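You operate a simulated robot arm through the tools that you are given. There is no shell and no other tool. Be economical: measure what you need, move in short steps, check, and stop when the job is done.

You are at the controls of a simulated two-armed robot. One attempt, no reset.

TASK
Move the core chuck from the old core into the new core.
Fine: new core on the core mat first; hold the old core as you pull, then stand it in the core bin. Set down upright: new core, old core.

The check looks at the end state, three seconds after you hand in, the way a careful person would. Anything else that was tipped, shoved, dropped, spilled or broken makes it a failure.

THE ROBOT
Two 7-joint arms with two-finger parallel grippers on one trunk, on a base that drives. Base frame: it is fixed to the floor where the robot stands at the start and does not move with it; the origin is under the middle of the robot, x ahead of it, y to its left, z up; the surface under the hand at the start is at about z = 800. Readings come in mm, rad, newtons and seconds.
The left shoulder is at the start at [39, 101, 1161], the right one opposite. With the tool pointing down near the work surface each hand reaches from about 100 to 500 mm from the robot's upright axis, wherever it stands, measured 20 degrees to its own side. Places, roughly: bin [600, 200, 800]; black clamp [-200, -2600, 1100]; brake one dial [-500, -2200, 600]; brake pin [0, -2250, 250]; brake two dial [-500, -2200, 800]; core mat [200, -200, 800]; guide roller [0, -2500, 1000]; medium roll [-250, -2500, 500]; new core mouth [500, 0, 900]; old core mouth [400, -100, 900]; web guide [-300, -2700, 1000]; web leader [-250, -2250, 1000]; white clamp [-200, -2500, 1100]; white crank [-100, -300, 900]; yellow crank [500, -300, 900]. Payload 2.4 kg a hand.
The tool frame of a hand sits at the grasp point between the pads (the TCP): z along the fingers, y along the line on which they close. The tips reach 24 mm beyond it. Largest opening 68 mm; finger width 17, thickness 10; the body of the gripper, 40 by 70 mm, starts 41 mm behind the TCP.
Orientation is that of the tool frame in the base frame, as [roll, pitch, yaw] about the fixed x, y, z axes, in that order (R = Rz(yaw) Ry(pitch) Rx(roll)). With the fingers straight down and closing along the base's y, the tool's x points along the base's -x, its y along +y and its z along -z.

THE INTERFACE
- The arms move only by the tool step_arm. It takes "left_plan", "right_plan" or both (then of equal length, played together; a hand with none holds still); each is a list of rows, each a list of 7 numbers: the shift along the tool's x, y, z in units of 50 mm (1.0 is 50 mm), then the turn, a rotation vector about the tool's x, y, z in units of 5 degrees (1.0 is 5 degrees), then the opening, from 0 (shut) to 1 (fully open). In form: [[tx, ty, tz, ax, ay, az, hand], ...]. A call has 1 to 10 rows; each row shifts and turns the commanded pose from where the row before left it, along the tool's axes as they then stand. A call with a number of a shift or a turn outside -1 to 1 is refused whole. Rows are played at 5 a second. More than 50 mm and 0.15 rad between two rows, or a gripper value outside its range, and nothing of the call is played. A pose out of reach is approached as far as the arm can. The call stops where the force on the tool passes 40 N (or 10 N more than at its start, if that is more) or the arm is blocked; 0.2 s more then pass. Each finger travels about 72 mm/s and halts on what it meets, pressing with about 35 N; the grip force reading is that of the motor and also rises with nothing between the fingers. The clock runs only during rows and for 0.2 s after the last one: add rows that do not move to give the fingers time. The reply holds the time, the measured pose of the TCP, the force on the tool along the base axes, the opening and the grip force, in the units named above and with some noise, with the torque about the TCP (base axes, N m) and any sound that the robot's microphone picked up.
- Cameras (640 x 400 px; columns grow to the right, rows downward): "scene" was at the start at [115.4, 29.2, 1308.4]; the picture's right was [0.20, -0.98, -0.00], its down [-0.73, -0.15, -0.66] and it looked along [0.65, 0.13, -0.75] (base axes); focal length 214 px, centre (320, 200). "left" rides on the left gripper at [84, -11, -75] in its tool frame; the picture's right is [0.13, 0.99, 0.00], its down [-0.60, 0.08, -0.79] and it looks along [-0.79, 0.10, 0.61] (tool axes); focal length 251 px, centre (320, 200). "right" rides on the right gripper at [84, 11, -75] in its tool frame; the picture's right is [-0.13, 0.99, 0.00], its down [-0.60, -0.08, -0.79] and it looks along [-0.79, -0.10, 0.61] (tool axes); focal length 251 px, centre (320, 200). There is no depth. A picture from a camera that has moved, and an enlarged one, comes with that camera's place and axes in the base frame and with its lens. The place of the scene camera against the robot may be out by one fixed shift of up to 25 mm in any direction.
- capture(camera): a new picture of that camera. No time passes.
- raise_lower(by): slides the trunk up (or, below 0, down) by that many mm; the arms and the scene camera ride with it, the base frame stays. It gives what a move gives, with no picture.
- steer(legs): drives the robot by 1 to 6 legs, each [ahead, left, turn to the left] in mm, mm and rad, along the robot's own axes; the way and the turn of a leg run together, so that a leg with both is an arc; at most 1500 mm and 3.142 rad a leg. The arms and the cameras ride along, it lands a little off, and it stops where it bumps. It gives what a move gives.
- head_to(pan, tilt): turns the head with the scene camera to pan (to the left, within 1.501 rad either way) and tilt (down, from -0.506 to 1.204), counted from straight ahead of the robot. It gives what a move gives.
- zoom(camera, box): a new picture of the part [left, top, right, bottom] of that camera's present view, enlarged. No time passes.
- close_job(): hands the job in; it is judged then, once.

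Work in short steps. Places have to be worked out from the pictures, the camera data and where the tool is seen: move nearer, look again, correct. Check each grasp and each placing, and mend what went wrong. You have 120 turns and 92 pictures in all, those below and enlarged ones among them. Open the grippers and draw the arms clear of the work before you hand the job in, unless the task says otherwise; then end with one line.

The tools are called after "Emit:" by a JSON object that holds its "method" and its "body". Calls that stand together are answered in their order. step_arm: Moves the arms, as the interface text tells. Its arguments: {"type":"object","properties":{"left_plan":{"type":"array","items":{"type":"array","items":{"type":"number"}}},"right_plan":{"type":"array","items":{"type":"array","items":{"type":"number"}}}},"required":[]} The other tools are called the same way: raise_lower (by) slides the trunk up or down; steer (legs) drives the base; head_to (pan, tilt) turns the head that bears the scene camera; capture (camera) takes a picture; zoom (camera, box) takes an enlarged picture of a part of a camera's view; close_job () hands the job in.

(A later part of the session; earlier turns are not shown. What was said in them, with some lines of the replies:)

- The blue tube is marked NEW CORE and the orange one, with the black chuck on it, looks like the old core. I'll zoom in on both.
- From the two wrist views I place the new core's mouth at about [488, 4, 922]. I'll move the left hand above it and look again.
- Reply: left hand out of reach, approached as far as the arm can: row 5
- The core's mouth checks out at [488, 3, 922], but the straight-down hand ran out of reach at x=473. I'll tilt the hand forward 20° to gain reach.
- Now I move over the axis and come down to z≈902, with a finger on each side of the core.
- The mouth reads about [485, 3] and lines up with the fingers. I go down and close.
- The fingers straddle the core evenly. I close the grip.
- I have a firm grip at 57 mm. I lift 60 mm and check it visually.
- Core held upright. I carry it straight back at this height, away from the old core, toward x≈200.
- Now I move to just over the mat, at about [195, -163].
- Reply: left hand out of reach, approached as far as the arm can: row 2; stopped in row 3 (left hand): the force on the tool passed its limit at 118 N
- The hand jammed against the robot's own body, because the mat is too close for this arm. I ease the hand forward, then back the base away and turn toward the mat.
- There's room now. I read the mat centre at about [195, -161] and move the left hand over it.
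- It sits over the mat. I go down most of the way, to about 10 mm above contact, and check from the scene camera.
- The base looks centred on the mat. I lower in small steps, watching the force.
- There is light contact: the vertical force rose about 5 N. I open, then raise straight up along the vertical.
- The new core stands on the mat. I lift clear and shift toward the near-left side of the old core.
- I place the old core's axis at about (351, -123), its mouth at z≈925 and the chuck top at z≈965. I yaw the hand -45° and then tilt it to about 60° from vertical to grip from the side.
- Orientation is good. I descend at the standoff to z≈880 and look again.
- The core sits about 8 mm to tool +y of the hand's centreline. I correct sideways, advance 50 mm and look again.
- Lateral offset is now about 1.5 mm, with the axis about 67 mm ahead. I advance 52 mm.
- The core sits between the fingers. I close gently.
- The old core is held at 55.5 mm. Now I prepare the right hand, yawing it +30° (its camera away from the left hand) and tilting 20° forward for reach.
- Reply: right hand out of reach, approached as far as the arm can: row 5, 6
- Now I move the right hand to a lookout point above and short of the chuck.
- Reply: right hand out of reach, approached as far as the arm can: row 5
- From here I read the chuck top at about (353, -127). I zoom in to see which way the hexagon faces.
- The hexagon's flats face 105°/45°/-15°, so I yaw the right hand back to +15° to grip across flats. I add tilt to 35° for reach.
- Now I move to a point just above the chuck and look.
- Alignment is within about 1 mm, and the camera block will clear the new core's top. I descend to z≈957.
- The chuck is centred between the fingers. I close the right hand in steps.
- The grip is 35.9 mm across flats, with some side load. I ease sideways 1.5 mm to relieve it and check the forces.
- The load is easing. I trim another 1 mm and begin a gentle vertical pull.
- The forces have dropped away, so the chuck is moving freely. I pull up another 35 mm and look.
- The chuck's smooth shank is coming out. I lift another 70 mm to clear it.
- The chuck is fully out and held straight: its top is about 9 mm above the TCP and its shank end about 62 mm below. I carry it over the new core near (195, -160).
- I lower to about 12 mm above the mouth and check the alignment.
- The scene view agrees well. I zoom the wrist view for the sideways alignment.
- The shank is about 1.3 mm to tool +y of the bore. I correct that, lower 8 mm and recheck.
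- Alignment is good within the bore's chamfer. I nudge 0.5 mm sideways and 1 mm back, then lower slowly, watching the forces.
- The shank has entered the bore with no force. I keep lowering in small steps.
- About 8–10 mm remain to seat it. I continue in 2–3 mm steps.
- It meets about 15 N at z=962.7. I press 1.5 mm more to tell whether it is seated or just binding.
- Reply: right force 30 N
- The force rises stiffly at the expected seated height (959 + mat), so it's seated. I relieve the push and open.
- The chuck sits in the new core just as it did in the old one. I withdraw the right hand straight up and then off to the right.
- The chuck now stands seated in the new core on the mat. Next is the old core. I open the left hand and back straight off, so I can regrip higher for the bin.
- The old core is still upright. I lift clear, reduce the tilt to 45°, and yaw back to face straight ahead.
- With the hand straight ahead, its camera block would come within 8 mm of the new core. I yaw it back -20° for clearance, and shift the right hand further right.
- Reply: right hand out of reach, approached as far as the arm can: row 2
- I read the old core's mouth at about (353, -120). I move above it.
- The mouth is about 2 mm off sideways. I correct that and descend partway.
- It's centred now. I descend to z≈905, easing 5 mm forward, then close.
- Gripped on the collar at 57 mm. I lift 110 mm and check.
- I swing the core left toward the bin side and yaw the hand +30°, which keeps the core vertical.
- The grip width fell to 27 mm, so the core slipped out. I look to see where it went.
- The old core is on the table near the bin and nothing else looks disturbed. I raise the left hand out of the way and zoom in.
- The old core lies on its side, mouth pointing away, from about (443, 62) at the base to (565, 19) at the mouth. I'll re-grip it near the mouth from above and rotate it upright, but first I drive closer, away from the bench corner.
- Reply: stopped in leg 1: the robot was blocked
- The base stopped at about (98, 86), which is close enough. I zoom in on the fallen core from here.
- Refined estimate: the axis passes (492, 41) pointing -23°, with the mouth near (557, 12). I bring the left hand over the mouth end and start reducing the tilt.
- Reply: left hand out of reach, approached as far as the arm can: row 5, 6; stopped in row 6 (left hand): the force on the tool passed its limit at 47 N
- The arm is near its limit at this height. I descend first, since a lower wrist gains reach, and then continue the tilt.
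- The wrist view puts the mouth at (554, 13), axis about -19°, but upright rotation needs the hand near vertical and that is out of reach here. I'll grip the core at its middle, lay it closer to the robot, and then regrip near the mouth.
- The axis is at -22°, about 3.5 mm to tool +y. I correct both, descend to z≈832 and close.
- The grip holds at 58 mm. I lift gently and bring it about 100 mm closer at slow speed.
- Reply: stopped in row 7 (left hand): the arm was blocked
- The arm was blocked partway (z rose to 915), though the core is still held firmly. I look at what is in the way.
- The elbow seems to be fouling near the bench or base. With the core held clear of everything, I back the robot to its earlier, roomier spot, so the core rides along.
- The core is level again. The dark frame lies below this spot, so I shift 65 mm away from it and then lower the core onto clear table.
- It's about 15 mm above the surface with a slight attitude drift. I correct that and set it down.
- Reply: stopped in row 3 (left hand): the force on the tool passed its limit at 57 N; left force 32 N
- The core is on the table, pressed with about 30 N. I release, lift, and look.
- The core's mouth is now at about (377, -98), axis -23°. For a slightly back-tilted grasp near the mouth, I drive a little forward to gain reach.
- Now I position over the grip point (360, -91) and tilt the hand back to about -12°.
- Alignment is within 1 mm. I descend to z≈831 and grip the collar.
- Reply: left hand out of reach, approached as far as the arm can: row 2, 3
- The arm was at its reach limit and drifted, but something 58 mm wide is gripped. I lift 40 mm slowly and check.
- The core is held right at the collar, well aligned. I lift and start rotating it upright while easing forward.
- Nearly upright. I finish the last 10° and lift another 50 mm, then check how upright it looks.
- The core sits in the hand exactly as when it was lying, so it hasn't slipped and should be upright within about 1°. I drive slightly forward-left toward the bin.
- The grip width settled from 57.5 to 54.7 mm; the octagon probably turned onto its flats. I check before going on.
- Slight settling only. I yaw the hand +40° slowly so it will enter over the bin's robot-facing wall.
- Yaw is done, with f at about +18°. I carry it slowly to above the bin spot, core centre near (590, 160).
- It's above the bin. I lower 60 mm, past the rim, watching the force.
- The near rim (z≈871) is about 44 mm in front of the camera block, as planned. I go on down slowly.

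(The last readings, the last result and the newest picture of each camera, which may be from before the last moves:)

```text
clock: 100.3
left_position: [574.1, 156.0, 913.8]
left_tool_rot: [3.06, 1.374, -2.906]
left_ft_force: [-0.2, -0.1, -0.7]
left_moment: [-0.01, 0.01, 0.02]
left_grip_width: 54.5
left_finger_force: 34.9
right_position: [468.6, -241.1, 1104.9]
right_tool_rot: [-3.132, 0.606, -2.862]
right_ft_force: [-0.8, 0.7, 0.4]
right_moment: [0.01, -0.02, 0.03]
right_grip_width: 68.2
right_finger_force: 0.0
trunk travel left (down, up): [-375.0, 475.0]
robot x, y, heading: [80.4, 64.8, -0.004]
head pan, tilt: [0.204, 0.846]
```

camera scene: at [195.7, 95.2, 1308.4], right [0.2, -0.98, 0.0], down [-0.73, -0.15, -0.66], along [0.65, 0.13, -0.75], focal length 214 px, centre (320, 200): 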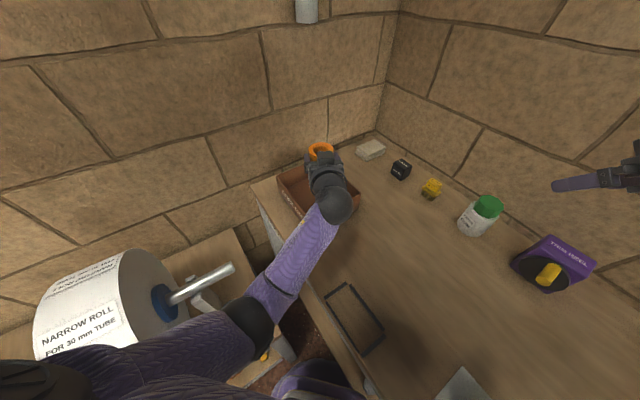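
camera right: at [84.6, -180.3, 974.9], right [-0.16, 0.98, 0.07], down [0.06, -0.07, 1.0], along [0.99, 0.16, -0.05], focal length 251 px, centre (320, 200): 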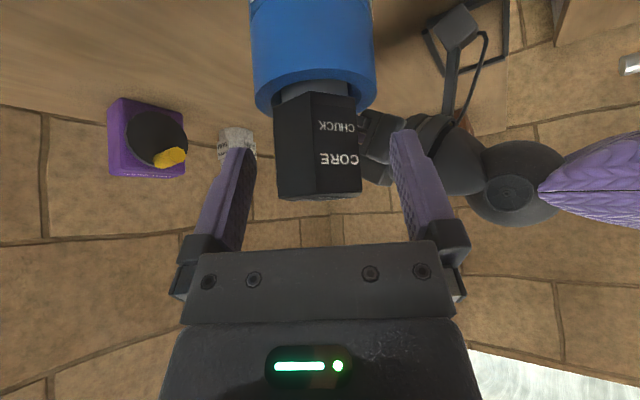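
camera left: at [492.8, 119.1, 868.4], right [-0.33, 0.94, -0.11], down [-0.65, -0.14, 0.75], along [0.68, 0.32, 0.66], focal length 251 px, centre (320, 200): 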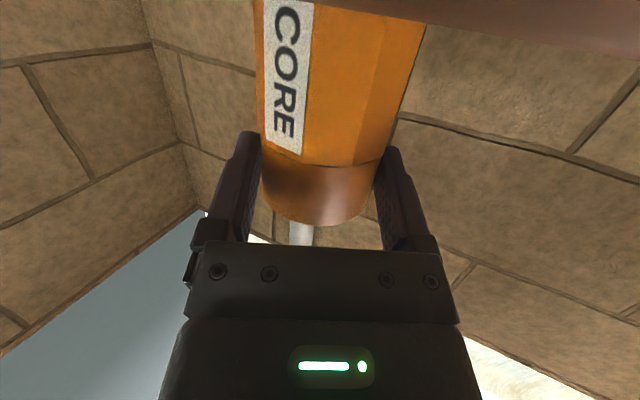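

Emit:
{"method": "step_arm", "body": {"left_plan": [[0.05, 0, 0.01, 0, 0, 0, 0.2], [0.05, 0, 0.01, 0, 0, 0, 0.2], [0.04, 0, 0.008, 0, 0, 0, 0.2], [0, 0, 0, 0, 0, 0, 0.2]]}}

```text
clock: 101.3
left_position: [574.0, 156.1, 908.9]
left_tool_rot: [3.067, 1.383, -2.898]
left_ft_force: [-0.3, 5.9, 34.3]
left_moment: [-0.11, -0.46, -0.05]
left_grip_width: 53.7
left_finger_force: 34.9
right_position: [464.9, -241.5, 1105.4]
right_tool_rot: [-3.13, 0.608, -2.86]
right_ft_force: [-0.4, -0.5, 0.6]
right_moment: [0.03, -0.01, 0.0]
right_grip_width: 68.1
right_finger_force: 0.1
trunk travel left (down, up): [-375.0, 475.0]
robot x, y, heading: [80.8, 68.2, -0.002]
head pan, tilt: [0.204, 0.846]
```

Firm contact with the bin floor at about the expected height. I relieve the push 1.5 mm and open slowly, so the core settles flat.

Emit:
{"method": "step_arm", "body": {"left_plan": [[-0.03, 0, -0.006, 0, 0, 0, 0.2], [0, 0, 0, 0, 0, 0, 0.2], [0, 0, 0, 0, 0, 0, 0.8], [0, 0, 0, 0, 0, 0, 0.85], [0, 0, 0, 0, 0, 0, 0.95], [0, 0, 0, 0, 0, 0, 1], [0, 0, 0, 0, 0, 0, 1]]}}

Emit:
{"method": "capture", "body": {"camera": "left"}}

```text
clock: 102.9
left_position: [574.3, 155.0, 909.0]
left_tool_rot: [3.06, 1.376, -2.905]
left_ft_force: [0.7, -0.9, 20.7]
left_moment: [-0.51, -0.59, 0.01]
left_grip_width: 68.0
left_finger_force: 0.0
right_position: [466.2, -242.6, 1105.0]
right_tool_rot: [-3.13, 0.609, -2.862]
right_ft_force: [0.3, -0.2, -0.2]
right_moment: [-0.03, -0.01, -0.01]
right_grip_width: 68.1
right_finger_force: 0.0
trunk travel left (down, up): [-375.0, 475.0]
robot x, y, heading: [77.0, 70.4, 0.001]
head pan, tilt: [0.204, 0.846]
```

```text
4 pictures are left
camera left: at [492.5, 118.6, 841.1], right [-0.33, 0.94, -0.11], down [-0.65, -0.14, 0.75], along [0.68, 0.32, 0.66], focal length 251 px, centre (320, 200)
```

left: 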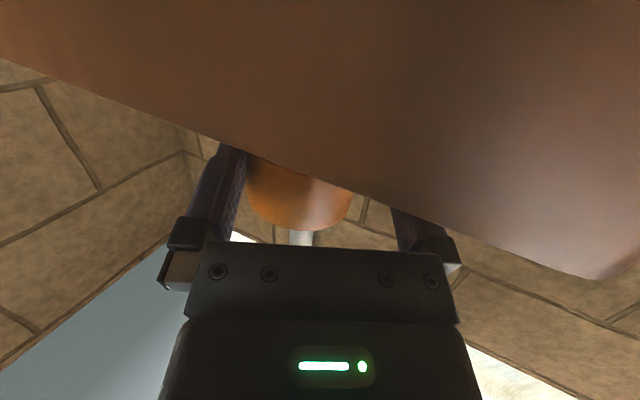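

The core is released, but the hand still feels 20 N, so its body is resting on the bin rim. I ease up 6 mm and centre on the core by moving 4 mm to tool -y.

Emit:
{"method": "step_arm", "body": {"left_plan": [[-0.06, 0, -0.012, 0, 0, 0, 1], [-0.06, 0, -0.012, 0, 0, 0, 1], [0, -0.04, 0, 0, 0, 0, 1], [0, -0.04, 0, 0, 0, 0, 1], [0, 0, 0, 0, 0, 0, 1]]}}

Emit:
{"method": "capture", "body": {"camera": "left"}}

```text
clock: 104.1
left_position: [577.2, 151.3, 913.0]
left_tool_rot: [3.055, 1.377, -2.908]
left_ft_force: [-0.5, -0.2, 0.2]
left_moment: [0.02, 0.01, 0.01]
left_grip_width: 67.8
left_finger_force: 0.1
right_position: [467.8, -241.1, 1104.5]
right_tool_rot: [-3.131, 0.609, -2.862]
right_ft_force: [-0.9, -0.4, 0.4]
right_moment: [-0.01, 0.02, -0.03]
right_grip_width: 67.7
right_finger_force: 0.0
trunk travel left (down, up): [-375.0, 475.0]
robot x, y, heading: [80.2, 66.1, 0.002]
head pan, tilt: [0.204, 0.846]
```

```text
3 pictures are left
camera left: at [495.5, 115.1, 846.0], right [-0.33, 0.94, -0.11], down [-0.65, -0.14, 0.75], along [0.68, 0.32, 0.66], focal length 251 px, centre (320, 200)
```

left: 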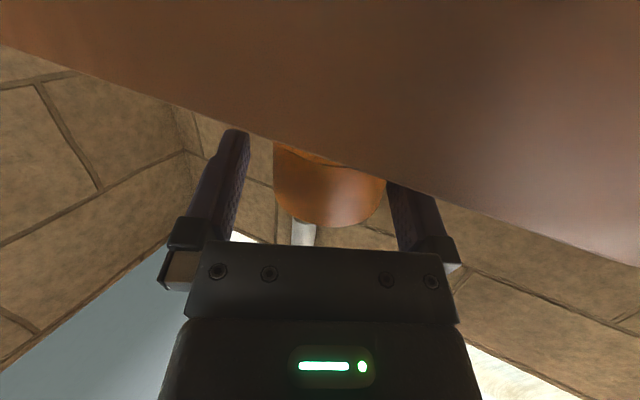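

The core has righted itself and stands free. I centre by 3 mm and lift straight up slowly to clear it.

Emit:
{"method": "step_arm", "body": {"left_plan": [[0, 0.06, 0, 0, 0, 0, 1], [-0.2, 0, -0.04, 0, 0, 0, 1], [-0.3, 0, -0.06, 0, 0, 0, 1], [-0.4, 0, -0.08, 0, 0, 0, 1], [-0.5, 0, -0.1, 0, 0, 0, 1], [-0.6, 0, -0.12, 0, 0, 0, 1], [0, 0, 0, 0, 0, 0, 1]]}}

Emit:
{"method": "step_arm", "body": {"left_plan": [[0.15, 0, -0.7, 0, 0, 0, 1], [0.15, 0, -0.7, 0, 0, 0, 1], [0.15, 0, -0.7, 0, 0, 0, 1], [0, 0, 0, 0, 0, 0, 1]]}}

Emit:
{"method": "capture", "body": {"camera": "scene"}}

```text
clock: 105.7
left_position: [576.2, 171.1, 1013.3]
left_tool_rot: [2.773, 1.385, 3.117]
left_ft_force: [-0.9, 0.2, -0.1]
left_moment: [-0.01, -0.01, -0.01]
left_grip_width: 68.0
left_finger_force: 0.0
right_position: [468.0, -241.8, 1105.3]
right_tool_rot: [-3.13, 0.608, -2.862]
right_ft_force: [-0.2, 0.3, 0.4]
right_moment: [0.03, -0.01, 0.04]
right_grip_width: 67.9
right_finger_force: 0.0
trunk travel left (down, up): [-375.0, 475.0]
robot x, y, heading: [81.9, 66.6, 0.004]
head pan, tilt: [0.204, 0.846]
```

```text
clock: 106.2
left_position: [552.9, 160.3, 1106.3]
left_tool_rot: [0.369, 1.515, 0.726]
left_ft_force: [0.6, -0.2, 0.0]
left_moment: [-0.01, -0.01, -0.02]
left_grip_width: 68.2
left_finger_force: 0.0
right_position: [468.2, -241.0, 1104.1]
right_tool_rot: [-3.132, 0.609, -2.861]
right_ft_force: [-0.3, 0.2, 0.0]
right_moment: [-0.02, -0.02, 0.02]
right_grip_width: 68.0
right_finger_force: 0.1
trunk travel left (down, up): [-375.0, 475.0]
robot x, y, heading: [79.4, 68.0, -0.002]
head pan, tilt: [0.204, 0.846]
stopped in row 2 (left hand): the arm was blocked; the commanded pose is now the measured one
```

```text
2 pictures are left
camera scene: at [196.0, 95.6, 1308.4], right [0.2, -0.98, 0.0], down [-0.73, -0.15, -0.66], along [0.65, 0.13, -0.75], focal length 214 px, centre (320, 200)
```

scene: 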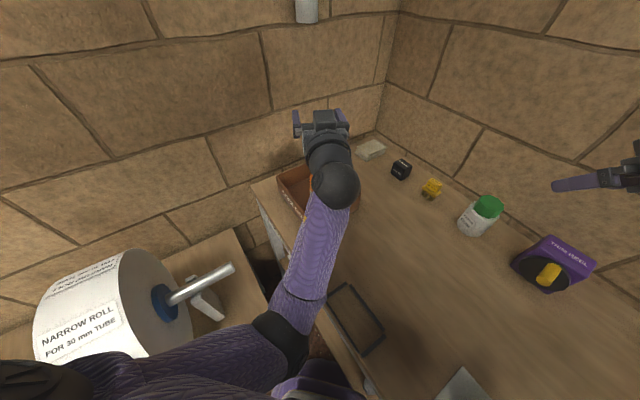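

The left hand is clear above. I back the base off along the same path as before for an unobstructed check of the bin.

Emit:
{"method": "steer", "body": {"legs": [[-150, -80, 0]]}}

Emit:
{"method": "step_arm", "body": {"left_plan": [[-0.6, 0, 0, 0, 0, 0, 1], [-0.6, 0, 0, 0, 0, 0, 1], [0, 0, 0, 0, 0, 0, 1]]}}

Emit:
{"method": "zoom", "body": {"camera": "scene", "box": [250, 90, 490, 380]}}

```text
clock: 107.7
left_position: [400.3, 78.4, 1105.0]
left_tool_rot: [0.403, 1.513, 0.757]
left_ft_force: [-0.3, -0.2, -0.1]
left_moment: [-0.02, 0.02, -0.02]
left_grip_width: 67.9
left_finger_force: 0.0
right_position: [316.4, -322.4, 1104.4]
right_tool_rot: [-3.132, 0.609, -2.861]
right_ft_force: [-0.4, -0.1, -0.4]
right_moment: [-0.01, 0.0, 0.01]
right_grip_width: 67.9
right_finger_force: 0.0
trunk travel left (down, up): [-375.0, 475.0]
robot x, y, heading: [-70.4, -15.9, 0.003]
head pan, tilt: [0.204, 0.846]
```

```text
clock: 108.5
left_position: [399.3, 78.2, 1165.5]
left_tool_rot: [0.513, 1.504, 0.874]
left_ft_force: [-0.8, -0.4, -0.4]
left_moment: [0.01, 0.02, 0.04]
left_grip_width: 68.2
left_finger_force: 0.1
right_position: [315.7, -323.4, 1104.0]
right_tool_rot: [-3.132, 0.607, -2.861]
right_ft_force: [0.0, 0.1, -0.1]
right_moment: [0.03, -0.02, 0.05]
right_grip_width: 68.2
right_finger_force: 0.0
trunk travel left (down, up): [-375.0, 475.0]
robot x, y, heading: [-77.1, -19.5, -0.001]
head pan, tilt: [0.204, 0.846]
```

```text
1.38 times, centred on (370, 235) of scene
camera zoom: at [44.6, 14.6, 1308.4], right [0.2, -0.98, 0.0], down [-0.73, -0.15, -0.66], along [0.65, 0.13, -0.75], focal length 296 px, centre (251, 152)
```

zoom: 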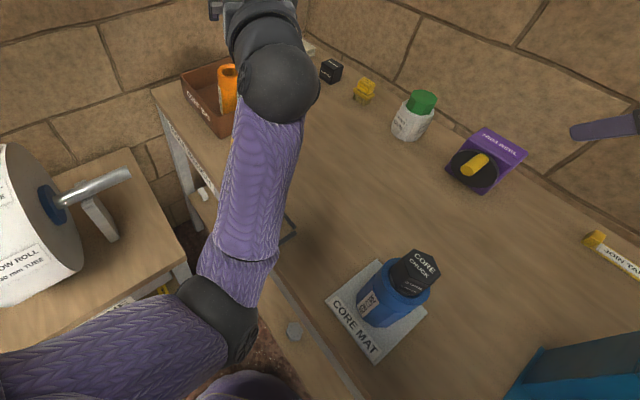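

Both cores look upright. I use the last picture to confirm the one in the bin.

Emit:
{"method": "zoom", "body": {"camera": "scene", "box": [290, 115, 380, 195]}}

```text
5.00 times, centred on (335, 155) of scene
camera zoom: at [44.6, 14.6, 1308.4], right [0.2, -0.98, 0.0], down [-0.73, -0.15, -0.66], along [0.65, 0.13, -0.75], focal length 1072 px, centre (245, 425)
```

zoom: 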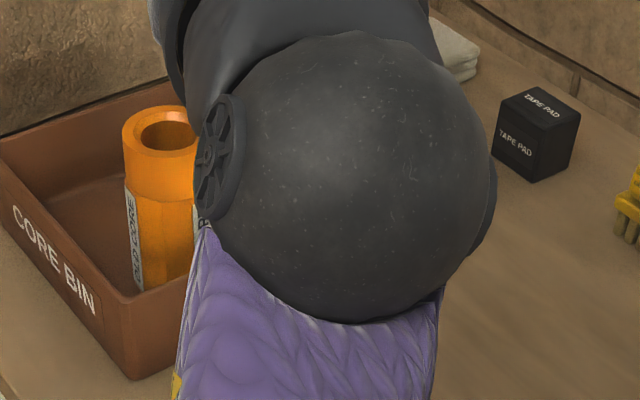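

The old core stands upright in the core bin, the chuck is in the new core on the mat, and both hands are open and clear. I hand the job in.

Emit:
{"method": "close_job", "body": {}}

```text
The job is handed in.
```

The core chuck is now in the new core, upright on the core mat. The old core stands upright in the core bin, though I dropped it on the table once while carrying it there. It landed on its side, and I stood it up again without disturbing anything else that I could see.
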